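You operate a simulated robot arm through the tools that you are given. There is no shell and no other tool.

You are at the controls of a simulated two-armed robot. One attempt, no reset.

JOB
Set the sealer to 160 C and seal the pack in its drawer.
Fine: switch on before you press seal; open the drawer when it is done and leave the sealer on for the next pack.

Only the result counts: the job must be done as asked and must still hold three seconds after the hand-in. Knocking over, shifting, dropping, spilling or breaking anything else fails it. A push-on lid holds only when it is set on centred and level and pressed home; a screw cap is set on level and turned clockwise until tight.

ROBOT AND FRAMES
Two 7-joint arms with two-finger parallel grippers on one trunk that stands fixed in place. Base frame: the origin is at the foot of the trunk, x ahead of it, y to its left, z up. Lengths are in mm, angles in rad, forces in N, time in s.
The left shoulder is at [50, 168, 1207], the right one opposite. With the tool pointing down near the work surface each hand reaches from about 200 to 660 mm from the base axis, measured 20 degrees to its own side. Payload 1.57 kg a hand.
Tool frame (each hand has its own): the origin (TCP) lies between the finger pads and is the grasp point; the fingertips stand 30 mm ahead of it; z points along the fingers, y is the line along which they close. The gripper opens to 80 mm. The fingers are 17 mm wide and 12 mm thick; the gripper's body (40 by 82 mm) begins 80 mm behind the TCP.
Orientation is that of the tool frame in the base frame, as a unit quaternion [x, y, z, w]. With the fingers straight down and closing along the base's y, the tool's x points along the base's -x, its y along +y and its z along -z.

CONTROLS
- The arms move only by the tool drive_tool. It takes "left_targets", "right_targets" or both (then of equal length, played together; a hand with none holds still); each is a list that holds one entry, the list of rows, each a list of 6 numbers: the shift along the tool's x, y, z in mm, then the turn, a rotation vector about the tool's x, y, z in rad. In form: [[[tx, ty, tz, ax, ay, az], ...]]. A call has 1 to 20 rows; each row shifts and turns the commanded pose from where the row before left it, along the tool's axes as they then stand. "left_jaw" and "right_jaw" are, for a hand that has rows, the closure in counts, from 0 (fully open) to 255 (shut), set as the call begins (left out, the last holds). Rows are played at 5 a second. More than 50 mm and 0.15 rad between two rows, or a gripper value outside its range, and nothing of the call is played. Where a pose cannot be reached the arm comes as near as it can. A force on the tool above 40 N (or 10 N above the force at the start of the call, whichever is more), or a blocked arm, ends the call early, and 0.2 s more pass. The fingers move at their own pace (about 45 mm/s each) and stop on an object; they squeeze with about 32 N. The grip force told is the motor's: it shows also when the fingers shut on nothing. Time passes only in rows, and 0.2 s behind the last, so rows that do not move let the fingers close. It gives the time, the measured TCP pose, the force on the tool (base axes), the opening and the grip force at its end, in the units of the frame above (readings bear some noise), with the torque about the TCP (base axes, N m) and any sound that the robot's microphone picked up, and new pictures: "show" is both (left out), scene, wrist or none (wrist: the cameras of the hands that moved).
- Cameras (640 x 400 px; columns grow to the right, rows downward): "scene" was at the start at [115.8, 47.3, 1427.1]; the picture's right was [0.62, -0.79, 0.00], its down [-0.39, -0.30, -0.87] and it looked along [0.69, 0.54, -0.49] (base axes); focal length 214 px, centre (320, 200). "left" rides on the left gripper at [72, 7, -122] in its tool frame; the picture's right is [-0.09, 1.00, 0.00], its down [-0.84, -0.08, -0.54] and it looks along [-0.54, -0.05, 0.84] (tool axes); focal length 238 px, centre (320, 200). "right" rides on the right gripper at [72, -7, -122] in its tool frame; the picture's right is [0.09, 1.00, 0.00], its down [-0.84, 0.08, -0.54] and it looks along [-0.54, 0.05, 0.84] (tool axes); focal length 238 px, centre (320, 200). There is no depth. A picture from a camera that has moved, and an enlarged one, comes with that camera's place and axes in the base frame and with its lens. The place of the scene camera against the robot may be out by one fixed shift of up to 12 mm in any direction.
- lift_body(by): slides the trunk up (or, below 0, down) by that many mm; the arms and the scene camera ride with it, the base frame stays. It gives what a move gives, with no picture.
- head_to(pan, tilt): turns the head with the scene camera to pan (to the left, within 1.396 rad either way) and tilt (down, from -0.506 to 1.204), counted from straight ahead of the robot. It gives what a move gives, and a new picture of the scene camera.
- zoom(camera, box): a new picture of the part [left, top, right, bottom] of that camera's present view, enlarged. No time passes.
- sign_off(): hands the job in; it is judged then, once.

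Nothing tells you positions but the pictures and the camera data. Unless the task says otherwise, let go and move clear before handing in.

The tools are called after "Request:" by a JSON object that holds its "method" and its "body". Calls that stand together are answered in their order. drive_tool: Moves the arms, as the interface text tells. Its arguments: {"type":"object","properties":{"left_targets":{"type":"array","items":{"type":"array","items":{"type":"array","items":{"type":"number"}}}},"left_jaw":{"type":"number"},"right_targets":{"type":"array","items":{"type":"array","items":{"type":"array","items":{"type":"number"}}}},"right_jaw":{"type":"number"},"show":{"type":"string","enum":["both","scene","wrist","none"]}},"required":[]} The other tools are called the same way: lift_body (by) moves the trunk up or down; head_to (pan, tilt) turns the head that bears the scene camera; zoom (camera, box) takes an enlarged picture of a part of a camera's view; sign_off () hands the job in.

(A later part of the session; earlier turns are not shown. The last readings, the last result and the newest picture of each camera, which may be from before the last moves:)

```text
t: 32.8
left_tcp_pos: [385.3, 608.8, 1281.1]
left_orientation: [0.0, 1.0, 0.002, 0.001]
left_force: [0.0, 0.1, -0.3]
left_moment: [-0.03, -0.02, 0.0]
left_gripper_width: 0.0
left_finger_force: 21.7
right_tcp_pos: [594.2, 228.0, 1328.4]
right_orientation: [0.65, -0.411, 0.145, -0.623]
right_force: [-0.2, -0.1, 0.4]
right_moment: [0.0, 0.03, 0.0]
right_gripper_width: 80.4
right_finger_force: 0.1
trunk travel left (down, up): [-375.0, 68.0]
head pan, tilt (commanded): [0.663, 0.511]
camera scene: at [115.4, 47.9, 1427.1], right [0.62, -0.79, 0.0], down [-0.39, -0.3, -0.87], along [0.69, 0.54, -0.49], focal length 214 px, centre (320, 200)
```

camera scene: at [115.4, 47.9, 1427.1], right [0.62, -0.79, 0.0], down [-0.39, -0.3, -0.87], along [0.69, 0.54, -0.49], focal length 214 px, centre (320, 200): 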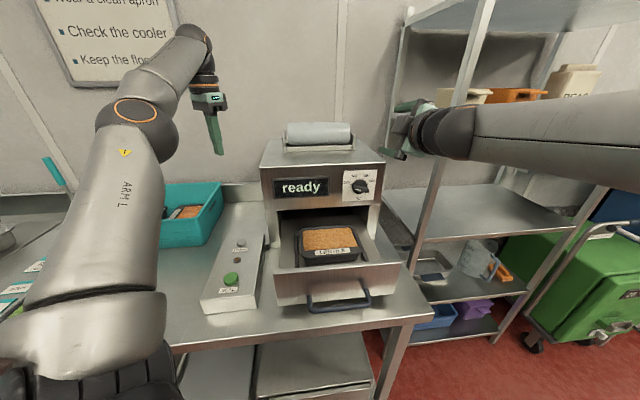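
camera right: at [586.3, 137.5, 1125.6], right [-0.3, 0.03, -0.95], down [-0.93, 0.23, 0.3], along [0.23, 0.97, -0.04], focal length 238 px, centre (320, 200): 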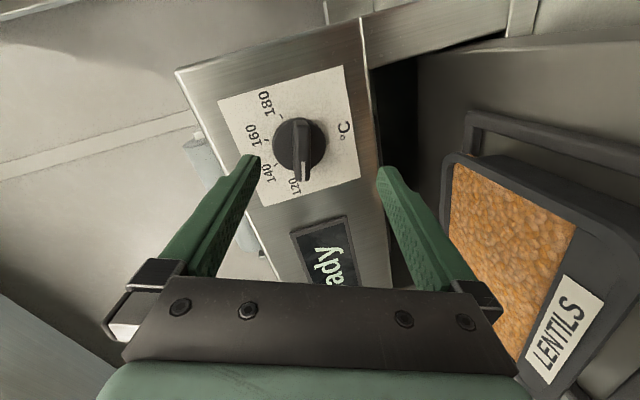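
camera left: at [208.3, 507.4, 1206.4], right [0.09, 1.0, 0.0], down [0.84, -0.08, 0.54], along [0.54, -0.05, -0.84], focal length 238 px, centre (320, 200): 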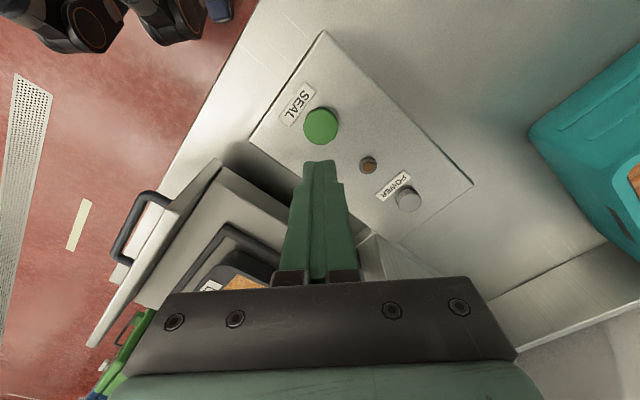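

Both hands are high enough now. I'll lower the trunk by 200 mm.

Request:
{"method": "lift_body", "body": {"by": -200}}

Request:
{"method": "head_to", "body": {"pan": 0.663, "tilt": 0.35}}

```text
t: 35.0
left_tcp_pos: [385.6, 608.5, 1081.3]
left_orientation: [-0.001, 1.0, 0.002, 0.002]
left_force: [-0.6, -0.5, 0.0]
left_moment: [0.02, 0.02, -0.01]
left_gripper_width: 0.0
left_finger_force: 21.3
right_tcp_pos: [595.8, 227.0, 1128.6]
right_orientation: [0.65, -0.41, 0.145, -0.623]
right_force: [-0.2, -0.1, 0.5]
right_moment: [0.01, 0.0, 0.02]
right_gripper_width: 79.7
right_finger_force: 0.0
trunk travel left (down, up): [-175.0, 268.0]
head pan, tilt (commanded): [0.663, 0.511]
```

```text
t: 35.7
left_tcp_pos: [385.9, 608.8, 1081.3]
left_orientation: [-0.001, 1.0, 0.001, 0.002]
left_force: [-0.4, 0.1, 0.0]
left_moment: [0.01, 0.01, 0.0]
left_gripper_width: 0.2
left_finger_force: 21.4
right_tcp_pos: [594.8, 227.4, 1128.8]
right_orientation: [0.65, -0.41, 0.146, -0.623]
right_force: [1.3, 0.7, -1.1]
right_moment: [0.02, -0.03, -0.04]
right_gripper_width: 80.1
right_finger_force: 0.1
trunk travel left (down, up): [-175.0, 268.0]
head pan, tilt (commanded): [0.663, 0.351]
camera scene: at [117.7, 48.7, 1241.9], right [0.62, -0.79, 0.0], down [-0.27, -0.21, -0.94], along [0.74, 0.58, -0.34], focal length 214 px, centre (320, 200)
```

scene: 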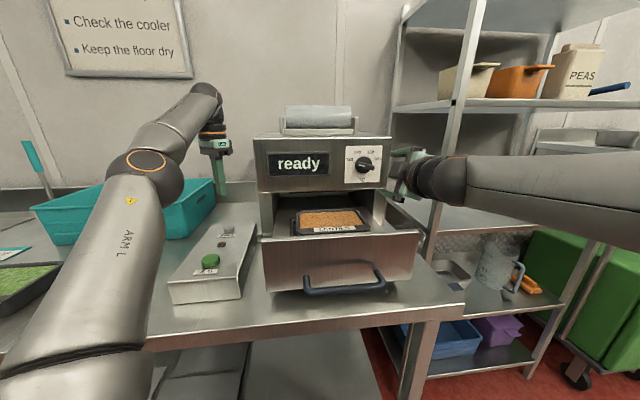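

The trunk is down and the hands are back near their earlier heights. I'll try levelling the right tool now.

Request:
{"method": "drive_tool", "body": {"right_targets": [[[0, 0, 0, 0.0865, -0.029, 0], [0, 0, 0, 0.0865, -0.029, 0], [0, 0, 0, 0, 0, 0]]], "show": "wrist"}}

```text
t: 36.5
left_tcp_pos: [385.4, 607.1, 1081.8]
left_orientation: [-0.001, 1.0, 0.001, 0.002]
left_force: [0.3, 0.2, 0.4]
left_moment: [-0.01, -0.03, 0.03]
left_gripper_width: 0.0
left_finger_force: 21.6
right_tcp_pos: [591.5, 234.4, 1123.7]
right_orientation: [-0.603, 0.373, -0.16, 0.686]
right_force: [0.3, -0.4, -0.4]
right_moment: [0.01, -0.01, -0.01]
right_gripper_width: 79.7
right_finger_force: 0.1
trunk travel left (down, up): [-175.0, 268.0]
head pan, tilt (commanded): [0.663, 0.351]
camera right: at [554.2, 97.9, 1107.9], right [-0.17, 0.16, -0.97], down [-0.96, 0.2, 0.2], along [0.22, 0.97, 0.12], focal length 238 px, centre (320, 200)
```

right: 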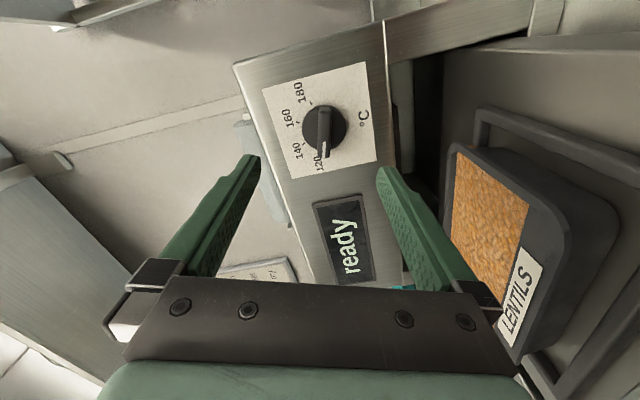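

The tool is now level with no reach complaint. I'll zoom to refine the knob's place from this pose.

Request:
{"method": "zoom", "body": {"camera": "right", "box": [240, 70, 400, 170]}}

Request:
{"method": "zoom", "body": {"camera": "scene", "box": [300, 110, 460, 210]}}

```text
4.00 times, centred on (320, 120) of right
camera zoom: at [554.2, 97.9, 1107.9], right [-0.17, 0.16, -0.97], down [-0.96, 0.2, 0.2], along [0.22, 0.97, 0.12], focal length 953 px, centre (320, 520)
```

zoom: 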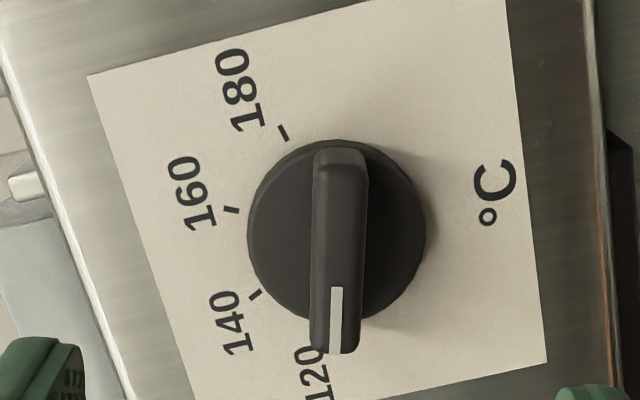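

```text
4.00 times, centred on (380, 160) of scene
camera zoom: at [117.4, 48.8, 1242.0], right [0.62, -0.79, 0.0], down [-0.27, -0.21, -0.94], along [0.74, 0.58, -0.34], focal length 858 px, centre (80, 360)
```

zoom: 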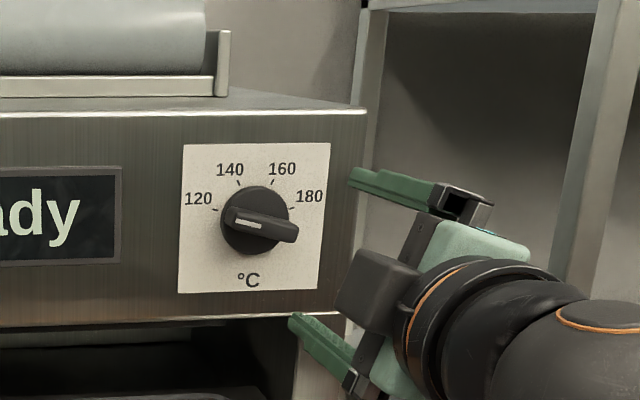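

The estimates agree on a knob centre of [694, 347, 1119], with the bar standing about 26 mm off the panel. Before gripping I'll go onto the axis 100 mm out and test the full 100° roll in free air.

Request:
{"method": "drive_tool", "body": {"right_targets": [[[-2.5, 3, 26.2, 0, 0, 0], [-2.5, 3, 26.2, 0, 0, 0], [0, 0, 0, 0, 0, 0.14], [0, 0, 0, 0, 0, 0.14], [0, 0, 0, 0, 0, 0.14], [0, 0, 0, 0, 0, 0.14], [0, 0, 0, 0, 0, 0.14], [0, 0, 0, 0, 0, 0.14], [0, 0, 0, 0, 0, 0.14], [0, 0, 0, 0, 0, 0.14], [0, 0, 0, 0, 0, 0.14], [0, 0, 0, 0, 0, 0.14], [0, 0, 0, 0, 0, 0.14], [0, 0, 0, 0, 0, 0.14], [0, 0, 0, 0, 0, 0]]], "show": "both"}}

```text
t: 39.7
left_tcp_pos: [385.9, 608.5, 1081.0]
left_orientation: [-0.001, 1.0, 0.001, 0.001]
left_force: [-1.1, -0.7, 0.6]
left_moment: [0.01, -0.03, 0.0]
left_gripper_width: 0.1
left_finger_force: 20.9
right_tcp_pos: [624.0, 276.3, 1117.8]
right_orientation: [-0.123, 0.699, 0.404, 0.577]
right_force: [-0.3, -0.4, 0.4]
right_moment: [0.01, -0.03, 0.03]
right_gripper_width: 80.0
right_finger_force: 0.0
trunk travel left (down, up): [-175.0, 268.0]
head pan, tilt (commanded): [0.663, 0.351]
camera scene: at [117.7, 48.7, 1242.0], right [0.62, -0.79, 0.0], down [-0.27, -0.21, -0.94], along [0.74, 0.58, -0.34], focal length 214 px, centre (320, 200)
camera right: at [519.4, 206.4, 1051.2], right [-0.66, 0.67, 0.34], down [-0.18, -0.58, 0.79], along [0.73, 0.47, 0.5], focal length 238 px, centre (320, 200)
```

scene: 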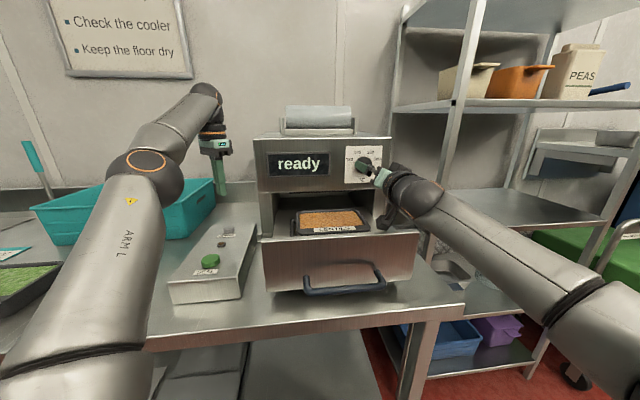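
right: 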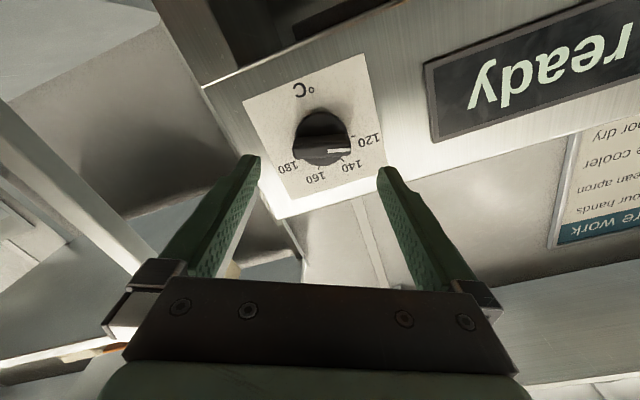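

The full roll is reachable here, and the knob stays centred between the fingers. I'll roll back to line up with the bar at 120.

Request:
{"method": "drive_tool", "body": {"right_targets": [[[0, 0, 0, 0, 0, -0.1342], [0, 0, 0, 0, 0, -0.1342], [0, 0, 0, 0, 0, -0.1342], [0, 0, 0, 0, 0, -0.1342], [0, 0, 0, 0, 0, -0.1342], [0, 0, 0, 0, 0, -0.1342], [0, 0, 0, 0, 0, -0.1342], [0, 0, 0, 0, 0, -0.1342], [0, 0, 0, 0, 0, -0.1342], [0, 0, 0, 0, 0, -0.1342], [0, 0, 0, 0, 0, -0.1342], [0, 0, 0, 0, 0, -0.1342], [0, 0, 0, 0, 0, -0.1342], [0, 0, 0, 0, 0, 0]]], "show": "both"}}

Request:
{"method": "zoom", "body": {"camera": "right", "box": [220, 80, 420, 205]}}

```text
t: 42.7
left_tcp_pos: [386.2, 608.1, 1081.8]
left_orientation: [-0.001, 1.0, 0.0, 0.002]
left_force: [0.0, 0.5, -0.2]
left_moment: [-0.02, 0.02, 0.0]
left_gripper_width: 0.2
left_finger_force: 21.6
right_tcp_pos: [622.6, 272.8, 1116.3]
right_orientation: [-0.615, 0.354, -0.183, 0.68]
right_force: [-0.1, 0.8, 0.5]
right_moment: [0.0, -0.03, 0.01]
right_gripper_width: 80.1
right_finger_force: 0.1
right hand out of reach, approached as far as the arm can: row 13
trunk travel left (down, up): [-175.0, 268.0]
head pan, tilt (commanded): [0.663, 0.351]
camera scene: at [117.7, 48.7, 1242.0], right [0.62, -0.79, 0.0], down [-0.27, -0.21, -0.94], along [0.74, 0.58, -0.34], focal length 214 px, centre (320, 200)
camera right: at [585.4, 136.9, 1106.4], right [-0.12, 0.11, -0.99], down [-0.97, 0.2, 0.14], along [0.22, 0.97, 0.08], focal length 238 px, centre (320, 200)
```

scene: 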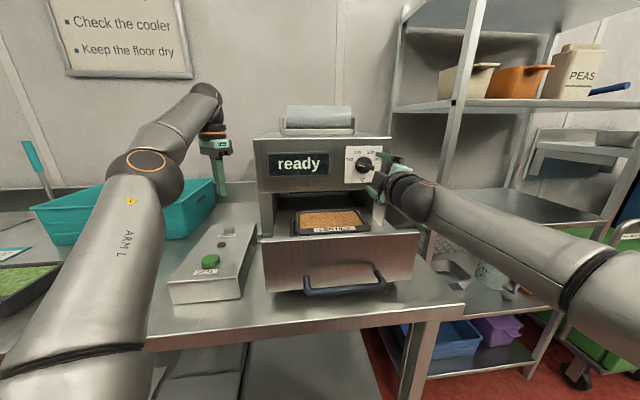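
right: 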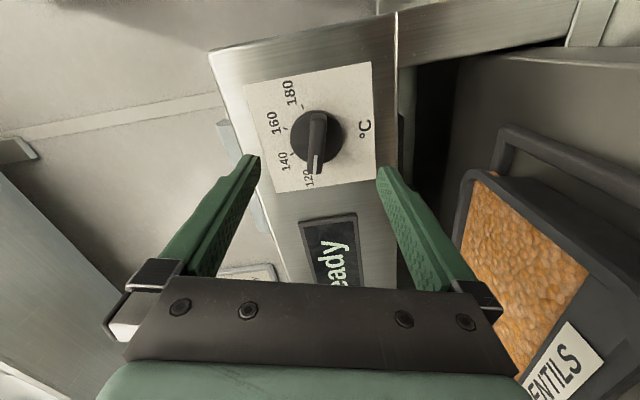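

```text
3.20 times, centred on (320, 142) of right
camera zoom: at [585.4, 136.9, 1106.4], right [-0.12, 0.11, -0.99], down [-0.97, 0.2, 0.14], along [0.22, 0.97, 0.08], focal length 763 px, centre (320, 384)
```

zoom: 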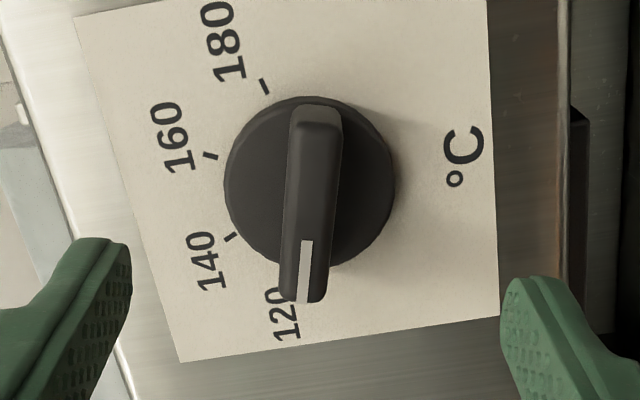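

The hand is at φ≈105° with the bar at about −75°, so they match, and the bar is centred between the fingers. I'll move in along the axis with small corrections, staying short of the panel.

Request:
{"method": "drive_tool", "body": {"right_targets": [[[-1, -1.5, 10, 0, 0, 0.03], [-1, -1.5, 12, 0, 0, 0], [0, 0, 12, 0, 0, 0], [0, 0, 0, 0, 0, 0]]], "show": "both"}}

```text
t: 43.7
left_tcp_pos: [385.0, 607.8, 1081.3]
left_orientation: [0.0, 1.0, 0.001, 0.002]
left_force: [-0.7, 0.6, 0.2]
left_moment: [-0.01, 0.02, 0.0]
left_gripper_width: 0.1
left_finger_force: 21.2
right_tcp_pos: [623.3, 272.6, 1114.8]
right_orientation: [-0.609, 0.364, -0.171, 0.684]
right_force: [0.5, -0.9, -1.3]
right_moment: [-0.06, -0.01, 0.01]
right_gripper_width: 80.1
right_finger_force: 0.1
right hand out of reach, approached as far as the arm can: row 1, 2, 3
trunk travel left (down, up): [-175.0, 268.0]
head pan, tilt (commanded): [0.663, 0.351]
camera scene: at [117.7, 48.7, 1242.0], right [0.62, -0.79, 0.0], down [-0.27, -0.21, -0.94], along [0.74, 0.58, -0.34], focal length 214 px, centre (320, 200)
camera right: at [586.7, 137.2, 1101.3], right [-0.14, 0.14, -0.98], down [-0.97, 0.2, 0.17], along [0.22, 0.97, 0.1], focal length 238 px, centre (320, 200)
```

scene: 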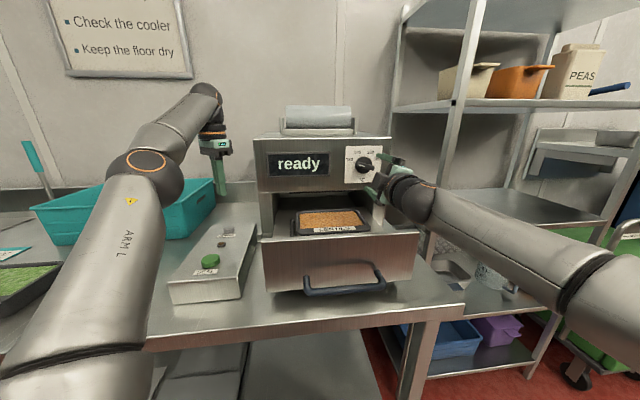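
right: 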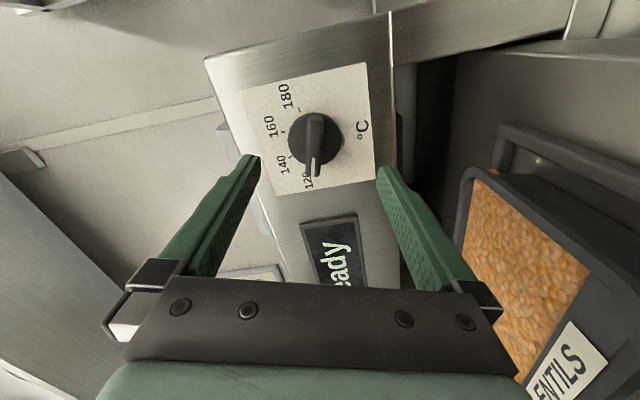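

With this roll the arm has run into a joint limit and won't go forward. The bar is symmetric, so I can use the opposite roll instead (φ = 285°→385°). I'll turn the hand half round in free air and test that.

Request:
{"method": "drive_tool", "body": {"right_targets": [[[0, 0, -10, 0, 0, 0.14], [0, 0, 0, 0, 0, 0.14], [0, 0, 0, 0, 0, 0.14], [0, 0, 0, 0, 0, 0.14], [0, 0, 0, 0, 0, 0.14], [0, 0, 0, 0, 0, 0.14], [0, 0, 0, 0, 0, 0.14], [0, 0, 0, 0, 0, 0.14], [0, 0, 0, 0, 0, 0.14], [0, 0, 0, 0, 0, 0.14], [0, 0, 0, 0, 0, 0.14], [0, 0, 0, 0, 0, 0.14], [0, 0, 0, 0, 0, 0.14], [0, 0, 0, 0, 0, 0.14], [0, 0, 0, 0, 0, 0.14], [0, 0, 0, 0, 0, 0.14], [0, 0, 0, 0, 0, 0.14], [0, 0, 0, 0, 0, 0.14], [0, 0, 0, 0, 0, 0.14], [0, 0, 0, 0, 0, 0]]], "show": "both"}}

```text
t: 45.4
left_tcp_pos: [386.9, 609.4, 1080.8]
left_orientation: [0.0, 1.0, 0.001, 0.002]
left_force: [-0.6, 0.7, 0.3]
left_moment: [-0.04, 0.04, -0.02]
left_gripper_width: 0.0
left_finger_force: 21.5
right_tcp_pos: [627.7, 253.1, 1122.2]
right_orientation: [-0.36, 0.607, 0.154, 0.691]
right_force: [5.0, -4.5, 4.1]
right_moment: [-0.88, -0.26, 1.01]
right_gripper_width: 80.1
right_finger_force: 0.1
trunk travel left (down, up): [-175.0, 268.0]
head pan, tilt (commanded): [0.663, 0.351]
stopped in row 8 (right hand): the force on the tool passed its limit at 47 N (the readings are from after the stop); the commanded pose is now the measured one
camera scene: at [118.0, 49.2, 1241.7], right [0.62, -0.79, 0.0], down [-0.27, -0.21, -0.94], along [0.74, 0.58, -0.34], focal length 214 px, centre (320, 200)
camera right: at [558.9, 148.4, 1056.0], right [-0.63, 0.67, -0.4], down [-0.62, -0.13, 0.77], along [0.47, 0.73, 0.5], focal length 238 px, centre (320, 200)
```

scene: 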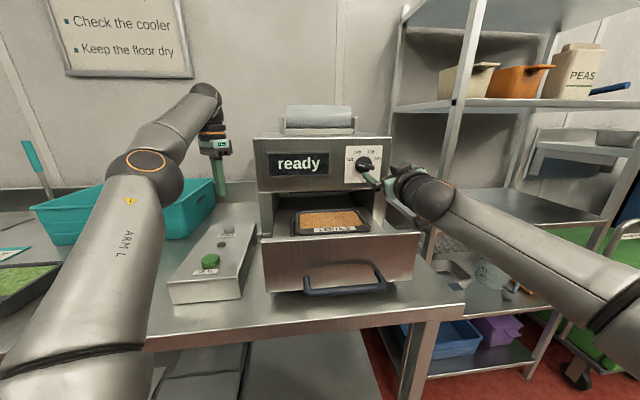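
right: 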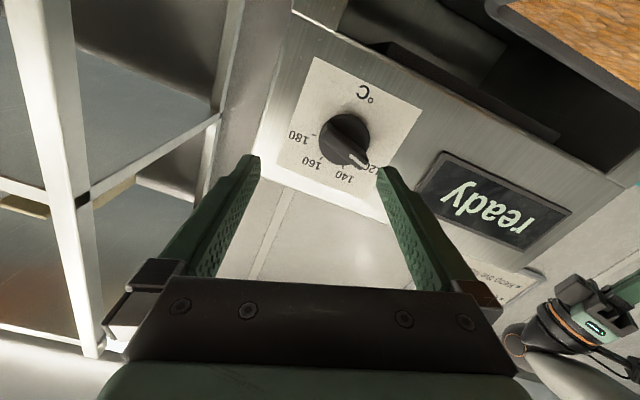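

The roll stopped on contact at 47 N. The moment suggests the underside of the hand, near its camera, touched something low and to the right, perhaps the corner of the open drawer. I'll look closely before moving.

Request:
{"method": "zoom", "body": {"camera": "scene", "box": [320, 130, 480, 230]}}

Request:
{"method": "zoom", "body": {"camera": "scene", "box": [240, 100, 480, 300]}}

Request:
{"method": "zoom", "body": {"camera": "left", "box": [0, 0, 640, 400]}}

```text
4.00 times, centred on (400, 180) of scene
camera zoom: at [118.0, 49.2, 1241.7], right [0.62, -0.79, 0.0], down [-0.27, -0.21, -0.94], along [0.74, 0.58, -0.34], focal length 858 px, centre (0, 280)
```

zoom: 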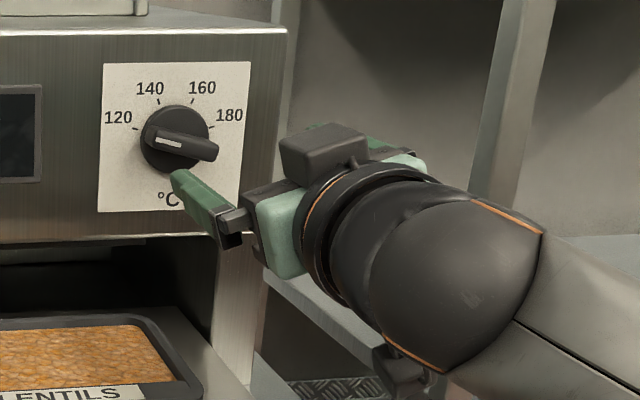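

```text
2.00 times, centred on (360, 200) of scene
camera zoom: at [118.0, 49.2, 1241.7], right [0.62, -0.79, 0.0], down [-0.27, -0.21, -0.94], along [0.74, 0.58, -0.34], focal length 429 px, centre (240, 200)
```

zoom: 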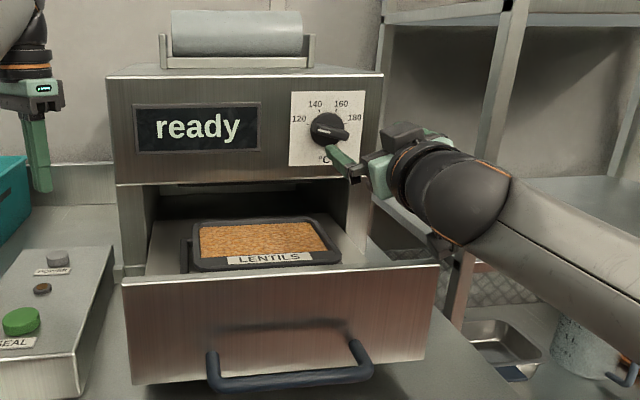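

```text
1.00 times, centred on (320, 200) of left (not enlarged: the box is as wide or as high as the picture)
camera zoom: at [312.7, 615.3, 1200.7], right [0.09, 1.0, 0.0], down [0.84, -0.08, 0.54], along [0.54, -0.05, -0.84], focal length 238 px, centre (320, 200)
```

zoom: 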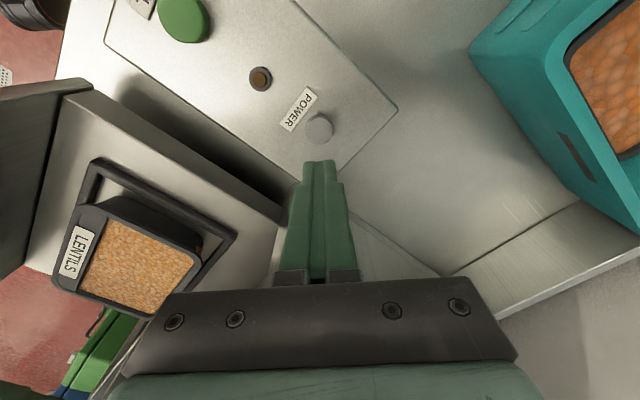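

The wrist camera's housing touched the top-right corner of the open drawer front, at about [557, 138, 1020], and nothing looks displaced. Closing the drawer first will clear the space below the dial. I'll back the hand off and raise it.

Request:
{"method": "drive_tool", "body": {"right_targets": [[[-10, -3, 0, 0, 0, -0.12], [-15, -3, 0, 0, 0, -0.12], [-33, -10, 0, 0, 0, 0], [-33, -10, 0, 0, 0, 0], [-33, -10, 0, 0, 0, 0], [0, 0, 0, 0, 0, 0]]], "show": "both"}}

```text
t: 46.8
left_tcp_pos: [385.3, 608.7, 1080.3]
left_orientation: [-0.001, 1.0, 0.002, 0.002]
left_force: [-0.4, 0.2, 0.4]
left_moment: [-0.01, -0.03, -0.02]
left_gripper_width: 0.0
left_finger_force: 21.8
right_tcp_pos: [600.3, 257.5, 1222.6]
right_orientation: [-0.429, 0.56, 0.074, 0.704]
right_force: [-0.1, 0.0, 0.2]
right_moment: [0.01, 0.02, -0.02]
right_gripper_width: 79.9
right_finger_force: 0.0
right hand out of reach, approached as far as the arm can: row 4, 5
trunk travel left (down, up): [-175.0, 268.0]
head pan, tilt (commanded): [0.663, 0.351]
camera scene: at [117.4, 48.7, 1242.0], right [0.62, -0.79, 0.0], down [-0.27, -0.21, -0.94], along [0.74, 0.58, -0.34], focal length 214 px, centre (320, 200)
camera right: at [542.0, 142.9, 1164.3], right [-0.55, 0.58, -0.6], down [-0.74, -0.01, 0.67], along [0.39, 0.81, 0.44], focal length 238 px, centre (320, 200)
```

scene: 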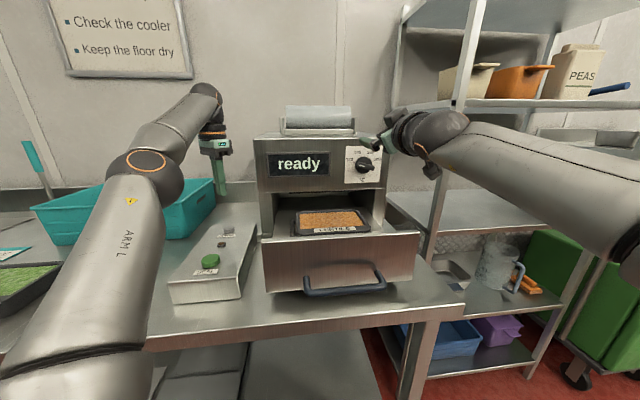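
right: 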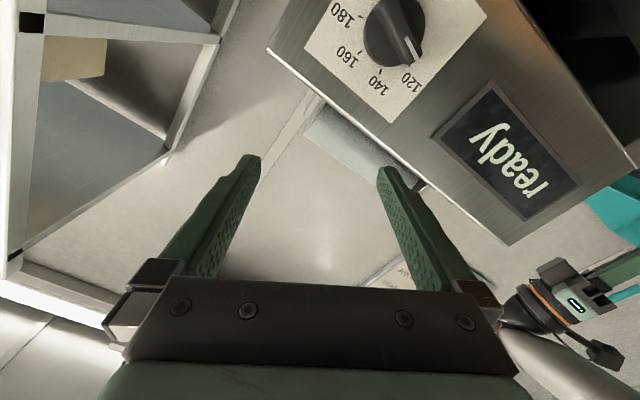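

The hand is free again with no residual force. Now I'll take it back and round to the front of the drawer, fingers shut, ready to push on the drawer front above its handle.

Request:
{"method": "drive_tool", "body": {"right_targets": [[[-9.2, 14.7, -38.2, 0, 0, 0], [-9.2, 14.7, -38.2, 0, 0, 0], [-9.2, 14.7, -38.2, 0, 0, 0], [-9.2, 14.7, -38.2, 0, 0, 0], [-9.2, 14.7, -38.2, 0, 0, 0], [-9.2, 14.7, -38.2, 0, 0, 0], [0, 0, 0, 0, 0, 0]]], "right_jaw": 255, "show": "both"}}

```text
t: 48.4
left_tcp_pos: [384.2, 607.6, 1082.3]
left_orientation: [-0.001, 1.0, 0.001, 0.002]
left_force: [-0.7, -0.5, 0.1]
left_moment: [-0.04, 0.01, 0.0]
left_gripper_width: 0.0
left_finger_force: 21.4
right_tcp_pos: [368.1, 175.3, 1220.9]
right_orientation: [-0.425, 0.565, 0.072, 0.703]
right_force: [-0.7, 0.2, 0.3]
right_moment: [0.03, -0.02, -0.02]
right_gripper_width: 0.0
right_finger_force: 20.8
trunk travel left (down, up): [-175.0, 268.0]
head pan, tilt (commanded): [0.663, 0.351]
camera scene: at [118.6, 47.2, 1242.0], right [0.6, -0.8, 0.0], down [-0.27, -0.21, -0.94], along [0.75, 0.56, -0.34], focal length 214 px, centre (320, 200)
camera right: at [307.9, 60.1, 1162.8], right [-0.55, 0.59, -0.59], down [-0.74, 0.0, 0.68], along [0.4, 0.81, 0.44], focal length 238 px, centre (320, 200)
```

scene: 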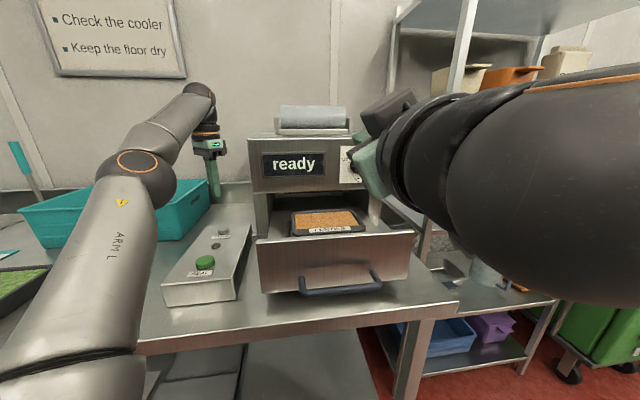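
right: 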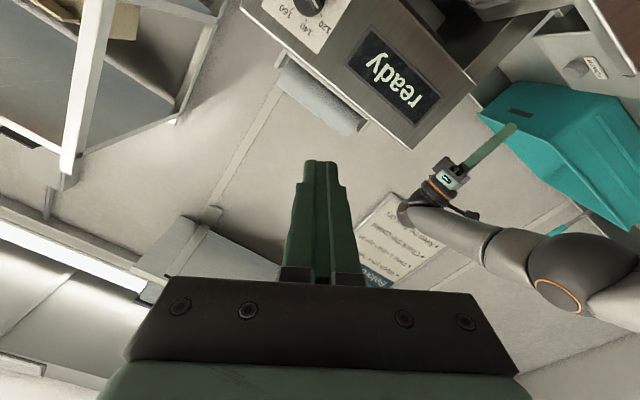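

The hand is in front of the drawer but its wrist is very near the head, so I'll lower it straight away to the push height, just above the handle.

Request:
{"method": "drive_tool", "body": {"right_targets": [[[38.5, 23.6, 0, 0, 0, 0], [38.5, 23.6, 0, 0, 0, 0], [38.5, 23.6, 0, 0, 0, 0], [38.5, 23.6, 0, 0, 0, 0], [38.5, 23.6, 0, 0, 0, 0], [0, 0, 0, 0, 0, 0]]], "show": "both"}}

```text
t: 49.8
left_tcp_pos: [386.0, 607.4, 1081.4]
left_orientation: [0.001, 1.0, 0.002, 0.002]
left_force: [-0.1, -0.4, 0.9]
left_moment: [-0.02, 0.03, 0.0]
left_gripper_width: 0.0
left_finger_force: 21.0
right_tcp_pos: [378.3, 163.1, 975.4]
right_orientation: [-0.387, 0.617, 0.107, 0.676]
right_force: [-0.1, -0.8, 0.2]
right_moment: [-0.01, -0.03, 0.03]
right_gripper_width: 0.0
right_finger_force: 21.9
trunk travel left (down, up): [-175.0, 268.0]
head pan, tilt (commanded): [0.663, 0.351]
stopped in row 6 (right hand): the arm was blocked; the commanded pose is now the measured one
camera scene: at [114.3, 52.3, 1239.1], right [0.65, -0.76, 0.0], down [-0.28, -0.24, -0.93], along [0.7, 0.61, -0.37], focal length 214 px, centre (320, 200)
camera right: at [306.2, 54.9, 919.8], right [-0.6, 0.64, -0.48], down [-0.64, -0.02, 0.77], along [0.48, 0.77, 0.42], focal length 238 px, centre (320, 200)
```

scene: 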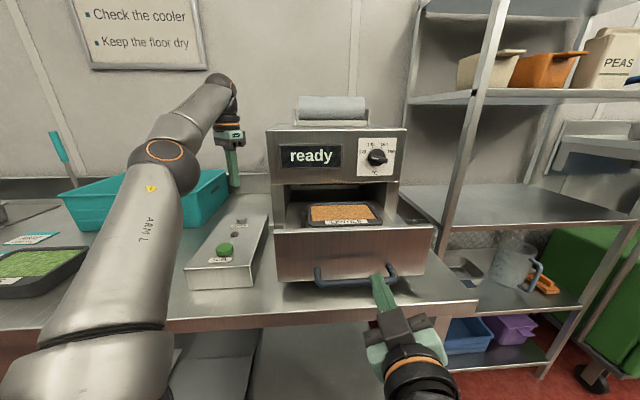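
right: 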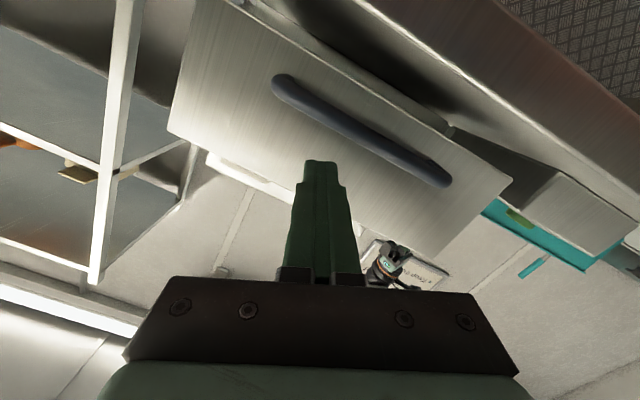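

The arm stopped as blocked and the head has been nudged, so some part of the right arm is close to the head or trunk in this folded pose. I'll ease the hand to the right and slightly up to unfold the arm.

Request:
{"method": "drive_tool", "body": {"right_targets": [[[11.6, -27.5, 2, 0, 0, 0], [11.6, -27.5, 2, 0, 0, 0], [-14, -6, 0, 0, 0, 0], [-14, -6, 0, 0, 0, 0], [0, 0, 0, 0, 0, 0]]], "show": "both"}}

```text
t: 51.0
left_tcp_pos: [386.3, 608.4, 1081.2]
left_orientation: [0.0, 1.0, 0.002, 0.002]
left_force: [-0.3, -0.2, -0.6]
left_moment: [-0.04, 0.02, -0.01]
left_gripper_width: 0.0
left_finger_force: 21.6
right_tcp_pos: [378.8, 166.4, 1005.8]
right_orientation: [-0.391, 0.616, 0.106, 0.675]
right_force: [0.4, 0.7, 0.4]
right_moment: [-0.02, 0.03, -0.02]
right_gripper_width: 0.0
right_finger_force: 21.1
right hand out of reach, approached as far as the arm can: row 1, 2
trunk travel left (down, up): [-175.0, 268.0]
head pan, tilt (commanded): [0.663, 0.351]
camera scene: at [117.7, 48.7, 1242.0], right [0.62, -0.79, 0.0], down [-0.27, -0.21, -0.94], along [0.74, 0.58, -0.34], focal length 214 px, centre (320, 200)
camera right: at [306.5, 57.3, 949.0], right [-0.6, 0.64, -0.48], down [-0.64, -0.02, 0.77], along [0.48, 0.77, 0.42], focal length 238 px, centre (320, 200)
```

scene: 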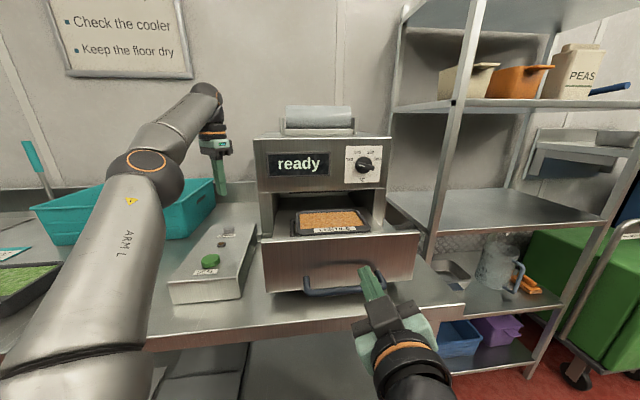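
right: 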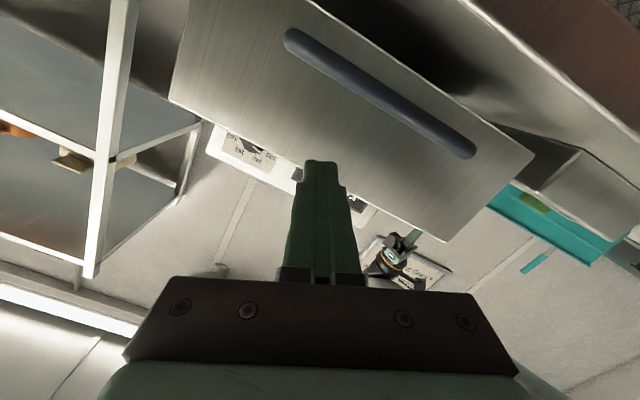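

The head is back in place, and the hand is free at [379, 166, 1006] in front of the drawer face, above the handle. I'll move forward and square the tool to the drawer.

Request:
{"method": "drive_tool", "body": {"right_targets": [[[-1.7, 0.7, 19.9, 0, 0, 0], [-1.7, 0.7, 19.9, -0.0336, -0.085, 0], [0, 0, 15, 0, 0, 0], [0, 0, 0, 0, 0, 0]]], "show": "both"}}

```text
t: 52.0
left_tcp_pos: [386.3, 608.0, 1081.9]
left_orientation: [-0.001, 1.0, 0.003, 0.002]
left_force: [-0.1, 0.1, 0.3]
left_moment: [-0.03, 0.02, 0.02]
left_gripper_width: 0.0
left_finger_force: 21.2
right_tcp_pos: [393.2, 197.6, 996.3]
right_orientation: [-0.362, 0.623, 0.148, 0.678]
right_force: [0.6, 0.1, 0.3]
right_moment: [0.02, 0.0, 0.02]
right_gripper_width: 0.1
right_finger_force: 21.2
right hand out of reach, approached as far as the arm can: row 2, 3
trunk travel left (down, up): [-175.0, 268.0]
head pan, tilt (commanded): [0.663, 0.351]
camera scene: at [111.9, 54.2, 1234.3], right [0.68, -0.73, 0.0], down [-0.31, -0.29, -0.91], along [0.66, 0.62, -0.42], focal length 214 px, centre (320, 200)
camera right: at [319.9, 92.0, 933.2], right [-0.63, 0.67, -0.39], down [-0.6, -0.1, 0.79], along [0.49, 0.74, 0.47], focal length 238 px, centre (320, 200)
```

scene: 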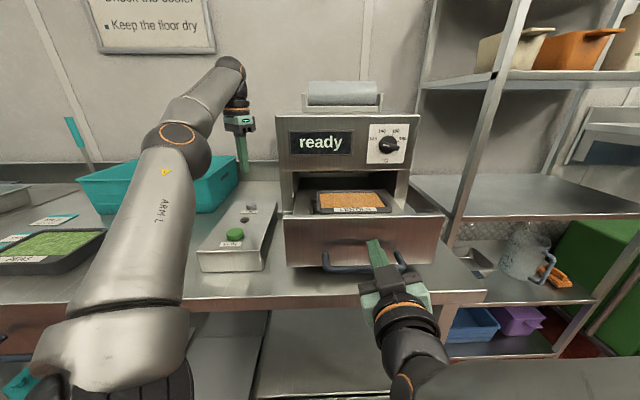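
right: 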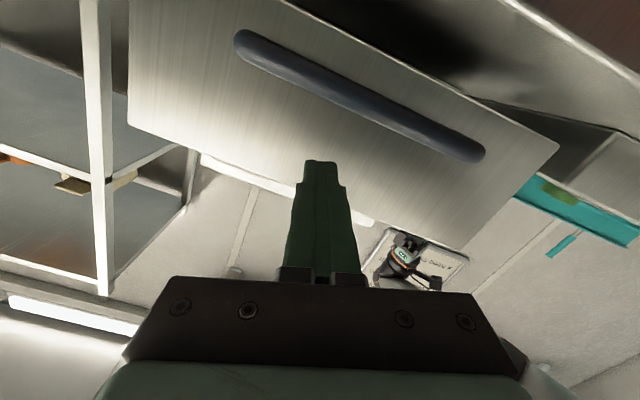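

In this folded pose the right arm leans on the head, so it isn't the arm for the drawer. The left arm can work the handle with its tool pointing down, so I'll raise the trunk again and move the right hand away to the right.

Request:
{"method": "drive_tool", "body": {"right_targets": [[[0, 0, -10, 0, 0, 0], [-10, -5, -10, 0, 0, 0], [-10, -5, -5, 0, 0, 0], [0, 0, 0, 0, 0, 0]]], "show": "none"}}

Request:
{"method": "lift_body", "body": {"by": 200}}

```text
t: 52.5
left_tcp_pos: [385.8, 608.0, 1081.4]
left_orientation: [0.0, 1.0, 0.002, 0.002]
left_force: [0.1, 0.2, -0.9]
left_moment: [-0.02, -0.02, 0.01]
left_gripper_width: 0.1
left_finger_force: 20.8
right_tcp_pos: [380.6, 186.4, 979.7]
right_orientation: [-0.359, 0.641, 0.163, 0.659]
right_force: [0.2, 0.1, -0.2]
right_moment: [-0.03, 0.01, 0.02]
right_gripper_width: 0.1
right_finger_force: 20.8
trunk travel left (down, up): [-175.0, 268.0]
head pan, tilt (commanded): [0.663, 0.351]
stopped in row 2 (right hand): the arm was blocked; the commanded pose is now the measured one
```

```text
t: 54.7
left_tcp_pos: [385.4, 608.4, 1280.9]
left_orientation: [-0.001, 1.0, 0.001, 0.003]
left_force: [-0.5, -1.0, -0.4]
left_moment: [-0.02, 0.03, -0.02]
left_gripper_width: 0.1
left_finger_force: 21.6
right_tcp_pos: [380.4, 186.1, 1179.7]
right_orientation: [-0.36, 0.641, 0.163, 0.658]
right_force: [0.1, 1.0, -0.2]
right_moment: [-0.03, 0.02, 0.0]
right_gripper_width: 0.0
right_finger_force: 21.9
trunk travel left (down, up): [-375.0, 68.0]
head pan, tilt (commanded): [0.663, 0.351]
```

The trunk is back up. I'll move the right hand off to the right and then tip it down into a relaxed pose.

Request:
{"method": "drive_tool", "body": {"right_targets": [[[11.8, -37.7, -16.4, 0, 0, 0], [11.8, -37.7, -16.4, 0, 0, 0], [11.8, -37.7, -16.4, 0, 0, 0], [11.8, -37.7, -16.4, 0, 0, 0], [0, 0, 0, 0, 0.14, 0], [0, 0, 0, 0, 0.14, 0], [0, 0, 0, 0, 0.14, 0], [0, 0, 0, 0, 0.14, 0], [0, 0, 0, 0, 0.14, 0], [0, 0, 0, 0, 0, 0]]], "show": "both"}}

```text
t: 56.2
left_tcp_pos: [386.6, 606.8, 1281.2]
left_orientation: [0.0, 1.0, 0.002, 0.001]
left_force: [0.1, 0.0, 0.5]
left_moment: [-0.04, 0.01, 0.03]
left_gripper_width: 0.1
left_finger_force: 21.3
right_tcp_pos: [376.9, 171.6, 1117.8]
right_orientation: [-0.372, 0.785, 0.124, 0.479]
right_force: [0.4, -0.7, 0.5]
right_moment: [0.0, -0.02, 0.03]
right_gripper_width: 0.1
right_finger_force: 21.3
right hand out of reach, approached as far as the arm can: row 1, 2, 3, 4
trunk travel left (down, up): [-375.0, 68.0]
head pan, tilt (commanded): [0.663, 0.351]
stopped in row 7 (right hand): the arm was blocked; the commanded pose is now the measured one
camera scene: at [116.9, 50.8, 1448.3], right [0.63, -0.77, 0.0], down [-0.22, -0.18, -0.96], along [0.74, 0.61, -0.28], focal length 214 px, centre (320, 200)
camera right: at [281.7, 67.2, 1121.1], right [-0.72, 0.65, -0.24], down [-0.19, 0.14, 0.97], along [0.66, 0.75, 0.02], focal length 238 px, centre (320, 200)
```

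scene: 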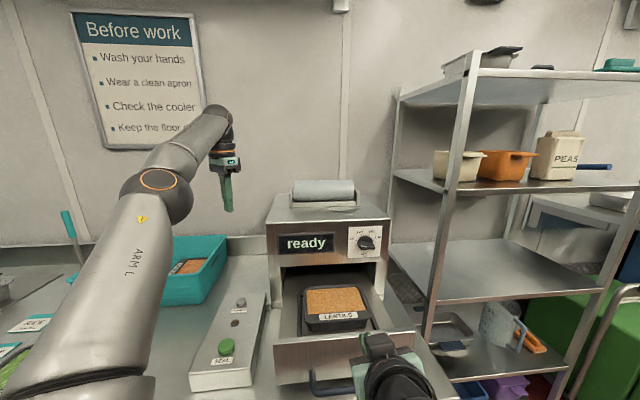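
right: 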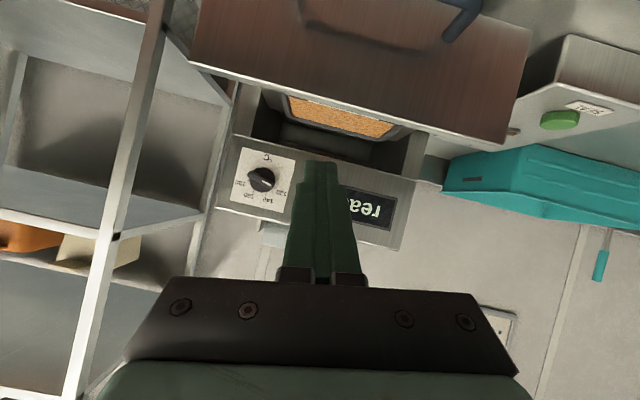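

The right arm is blocked again and I can't see which part is touching. I'll turn the head right and down to look at that arm.

Request:
{"method": "head_to", "body": {"pan": -0.5, "tilt": 0.7}}

```text
t: 57.6
left_tcp_pos: [386.1, 607.0, 1280.3]
left_orientation: [0.0, 1.0, 0.002, 0.002]
left_force: [-0.6, -0.1, -0.2]
left_moment: [0.0, -0.01, -0.01]
left_gripper_width: 0.0
left_finger_force: 21.1
right_tcp_pos: [376.2, 173.1, 1119.9]
right_orientation: [-0.37, 0.785, 0.125, 0.481]
right_force: [-0.8, 0.1, -0.7]
right_moment: [0.01, 0.0, 0.02]
right_gripper_width: 0.0
right_finger_force: 21.5
trunk travel left (down, up): [-375.0, 68.0]
head pan, tilt (commanded): [-0.499, 0.7]
camera scene: at [116.5, 50.6, 1446.8], right [0.63, -0.77, 0.0], down [-0.23, -0.19, -0.96], along [0.74, 0.61, -0.29], focal length 214 px, centre (320, 200)
```

scene: 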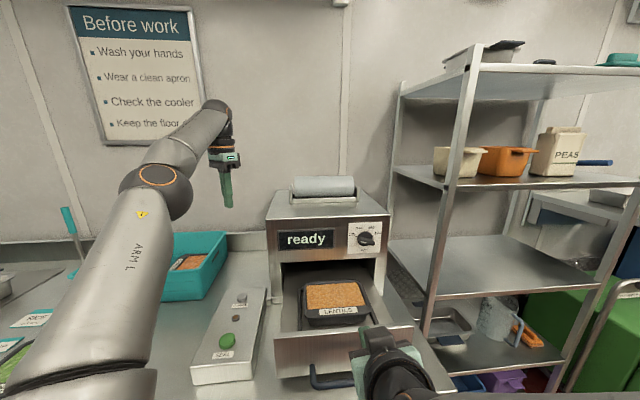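

The head can't turn because the right arm's raised elbow is wedged against it. I'll let the head return to where it is being held and free the arm by reaching the right hand forward and slightly up.

Request:
{"method": "head_to", "body": {"pan": 0.75, "tilt": 0.3}}

Request:
{"method": "drive_tool", "body": {"right_targets": [[[-20, -2, 18, 0, 0, 0], [-31.8, -2.3, 27.6, 0, 0, 0], [-31.8, -2.3, 27.6, 0, 0, 0], [-31.8, -2.3, 27.6, 0, 0, 0], [0, 0, 0, 0, 0, 0]]], "show": "both"}}

```text
t: 59.0
left_tcp_pos: [386.3, 608.4, 1281.6]
left_orientation: [-0.001, 1.0, 0.002, 0.002]
left_force: [0.0, -0.2, 0.7]
left_moment: [0.01, -0.04, -0.01]
left_gripper_width: 0.0
left_finger_force: 21.5
right_tcp_pos: [374.8, 174.6, 1123.7]
right_orientation: [-0.374, 0.781, 0.124, 0.484]
right_force: [-0.9, -0.2, -0.6]
right_moment: [0.02, 0.02, -0.01]
right_gripper_width: 0.0
right_finger_force: 21.5
trunk travel left (down, up): [-375.0, 68.0]
head pan, tilt (commanded): [0.75, 0.3]
camera scene: at [112.5, 55.0, 1446.9], right [0.68, -0.73, 0.0], down [-0.22, -0.2, -0.96], along [0.7, 0.65, -0.29], focal length 214 px, centre (320, 200)
```

scene: 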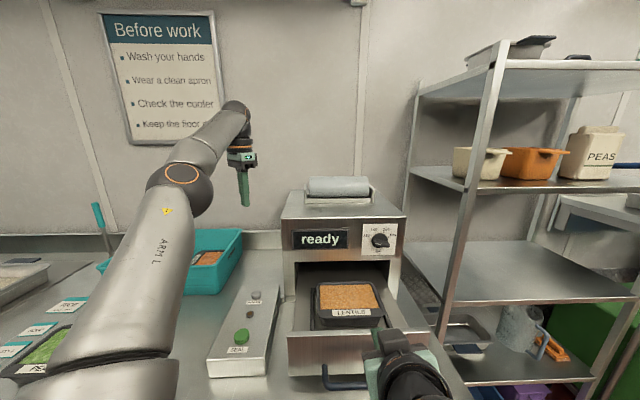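

```text
t: 60.2
left_tcp_pos: [385.5, 608.2, 1281.9]
left_orientation: [0.0, 1.0, 0.002, 0.002]
left_force: [0.6, 0.2, -0.5]
left_moment: [0.0, -0.01, -0.01]
left_gripper_width: 0.1
left_finger_force: 21.4
right_tcp_pos: [481.8, 276.0, 1174.5]
right_orientation: [-0.367, 0.784, 0.126, 0.485]
right_force: [0.3, 1.2, 0.7]
right_moment: [0.02, 0.01, 0.03]
right_gripper_width: 0.0
right_finger_force: 21.1
trunk travel left (down, up): [-375.0, 68.0]
head pan, tilt (commanded): [0.75, 0.3]
camera scene: at [112.2, 55.1, 1446.7], right [0.68, -0.73, 0.0], down [-0.22, -0.2, -0.96], along [0.7, 0.65, -0.3], focal length 214 px, centre (320, 200)
camera right: at [386.6, 170.3, 1175.8], right [-0.72, 0.66, -0.24], down [-0.2, 0.13, 0.97], along [0.67, 0.74, 0.03], focal length 238 px, centre (320, 200)
```

scene: 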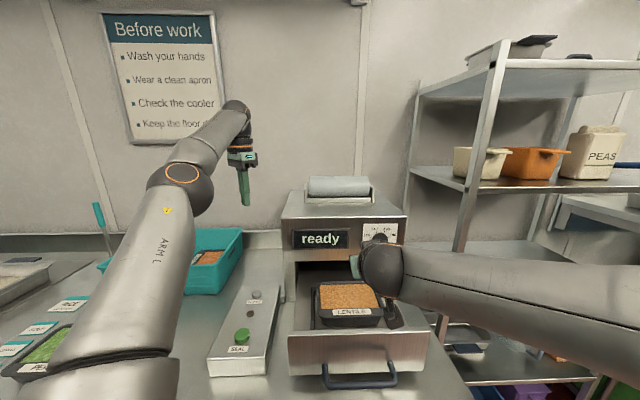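
right: 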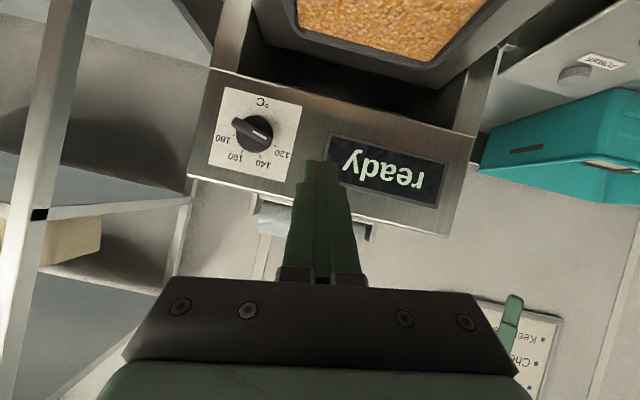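

The right arm is free again, with its elbow out to the right. I'll park it further right and well extended so it stays clear of both the head and the left arm.

Request:
{"method": "drive_tool", "body": {"right_targets": [[[13.2, -35.8, -17.6, 0, 0, 0], [13.2, -35.8, -17.6, 0, 0, 0], [13.2, -35.8, -17.6, 0, 0, 0], [13.2, -35.8, -17.6, 0, 0, 0], [13.2, -35.8, -17.6, 0, 0, 0], [13.2, -35.8, -17.6, 0, 0, 0], [13.2, -35.8, -17.6, 0, 0, 0], [13.2, -35.8, -17.6, 0, 0, 0], [0, 0, 0, 0, 0, 0]]], "show": "scene"}}

Request:
{"method": "head_to", "body": {"pan": 0.5, "tilt": 0.6}}

```text
t: 62.2
left_tcp_pos: [385.4, 607.8, 1281.4]
left_orientation: [0.001, 1.0, 0.002, 0.002]
left_force: [0.3, -0.8, -1.1]
left_moment: [-0.03, 0.01, -0.01]
left_gripper_width: 0.1
left_finger_force: 21.3
right_tcp_pos: [560.5, -51.5, 1199.1]
right_orientation: [-0.372, 0.783, 0.124, 0.483]
right_force: [1.0, -0.4, -0.8]
right_moment: [0.01, 0.03, 0.03]
right_gripper_width: 0.0
right_finger_force: 21.5
trunk travel left (down, up): [-375.0, 68.0]
head pan, tilt (commanded): [0.75, 0.3]
camera scene: at [112.6, 55.5, 1446.7], right [0.68, -0.73, 0.0], down [-0.22, -0.2, -0.96], along [0.7, 0.65, -0.3], focal length 214 px, centre (320, 200)
```

scene: 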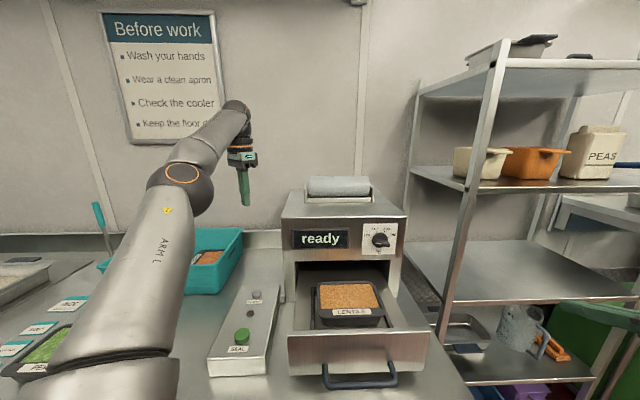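

```text
t: 63.0
left_tcp_pos: [386.3, 607.9, 1282.0]
left_orientation: [0.0, 1.0, 0.002, 0.001]
left_force: [-0.1, -1.0, 0.2]
left_moment: [0.03, 0.01, 0.02]
left_gripper_width: 0.0
left_finger_force: 21.5
right_tcp_pos: [562.7, -50.7, 1199.1]
right_orientation: [-0.371, 0.783, 0.124, 0.483]
right_force: [1.2, 0.1, -0.2]
right_moment: [0.03, -0.02, 0.01]
right_gripper_width: 0.2
right_finger_force: 21.2
trunk travel left (down, up): [-375.0, 68.0]
head pan, tilt (commanded): [0.499, 0.6]
camera scene: at [121.9, 33.8, 1419.3], right [0.48, -0.88, 0.0], down [-0.5, -0.27, -0.83], along [0.72, 0.4, -0.56], focal length 214 px, centre (320, 200)
```

scene: 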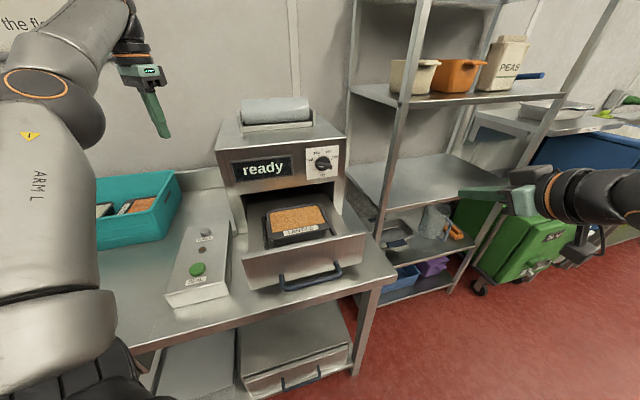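

Everything is still where it was, and the right arm is parked well clear. Now I'll take the left hand to above the drawer handle with the tool down and yawed so the fingers close front to back, jaws open about 50 mm.

Request:
{"method": "drive_tool", "body": {"left_targets": [[[13.5, -40, 0, 0, 0, 0], [13.5, -40, 0, 0, 0, 0], [13.5, -40, 0, 0, 0, 0], [13.5, -40, 0, 0, 0, 0], [-7.6, -30.3, 24.4, 0, 0, 0], [-7.6, -30.3, 24.4, 0, 0, 0], [-7.6, -30.3, 24.4, 0, 0, 0], [-7.6, -30.3, 24.4, 0, 0, 0], [-7.6, -30.3, 24.4, 0, 0, 0], [-7.6, -30.3, 24.4, 0, 0, 0], [-7.6, -30.3, 24.4, 0, 0, 0], [0, 0, 0, 0, 0, 0.1309], [0, 0, 0, 0, 0, 0.1309], [0, 0, 0, 0, 0, 0.1309], [0, 0, 0, 0, 0, 0.1309], [0, 0, 0, 0, 0, 0.1309], [0, 0, 0, 0, 0, 0.1309], [0, 0, 0, 0, 0, 0]]], "left_jaw": 96, "show": "both"}}

```text
t: 66.8
left_tcp_pos: [386.0, 235.1, 1109.1]
left_orientation: [0.383, 0.924, 0.001, 0.0]
left_force: [-0.2, 0.7, 0.5]
left_moment: [0.01, 0.0, -0.02]
left_gripper_width: 50.0
left_finger_force: 0.0
right_tcp_pos: [560.3, -50.9, 1198.7]
right_orientation: [-0.371, 0.783, 0.123, 0.483]
right_force: [-0.6, 0.1, -0.6]
right_moment: [-0.04, -0.01, -0.01]
right_gripper_width: 0.0
right_finger_force: 21.2
trunk travel left (down, up): [-375.0, 68.0]
head pan, tilt (commanded): [0.499, 0.6]
camera scene: at [121.9, 33.7, 1419.2], right [0.48, -0.88, 0.0], down [-0.5, -0.27, -0.83], along [0.72, 0.4, -0.56], focal length 214 px, centre (320, 200)
camera left: at [338.9, 291.3, 1229.7], right [0.77, 0.64, 0.0], down [0.53, -0.65, 0.54], along [0.35, -0.41, -0.84], focal length 238 px, centre (320, 200)
```

scene: 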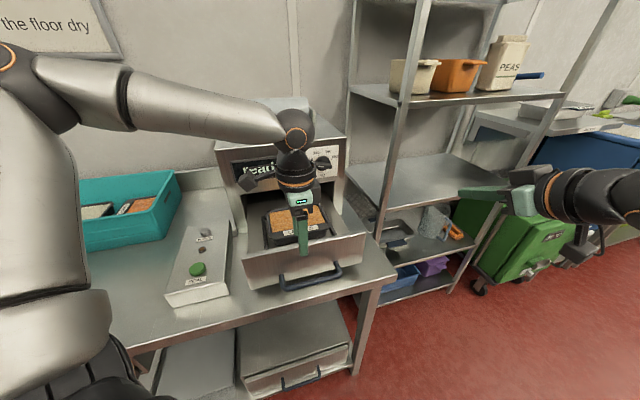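
left: 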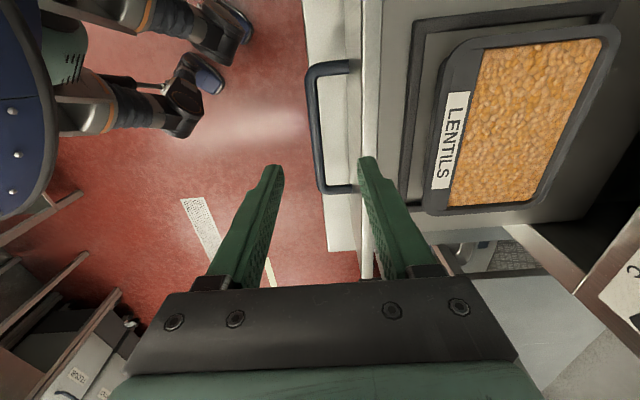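

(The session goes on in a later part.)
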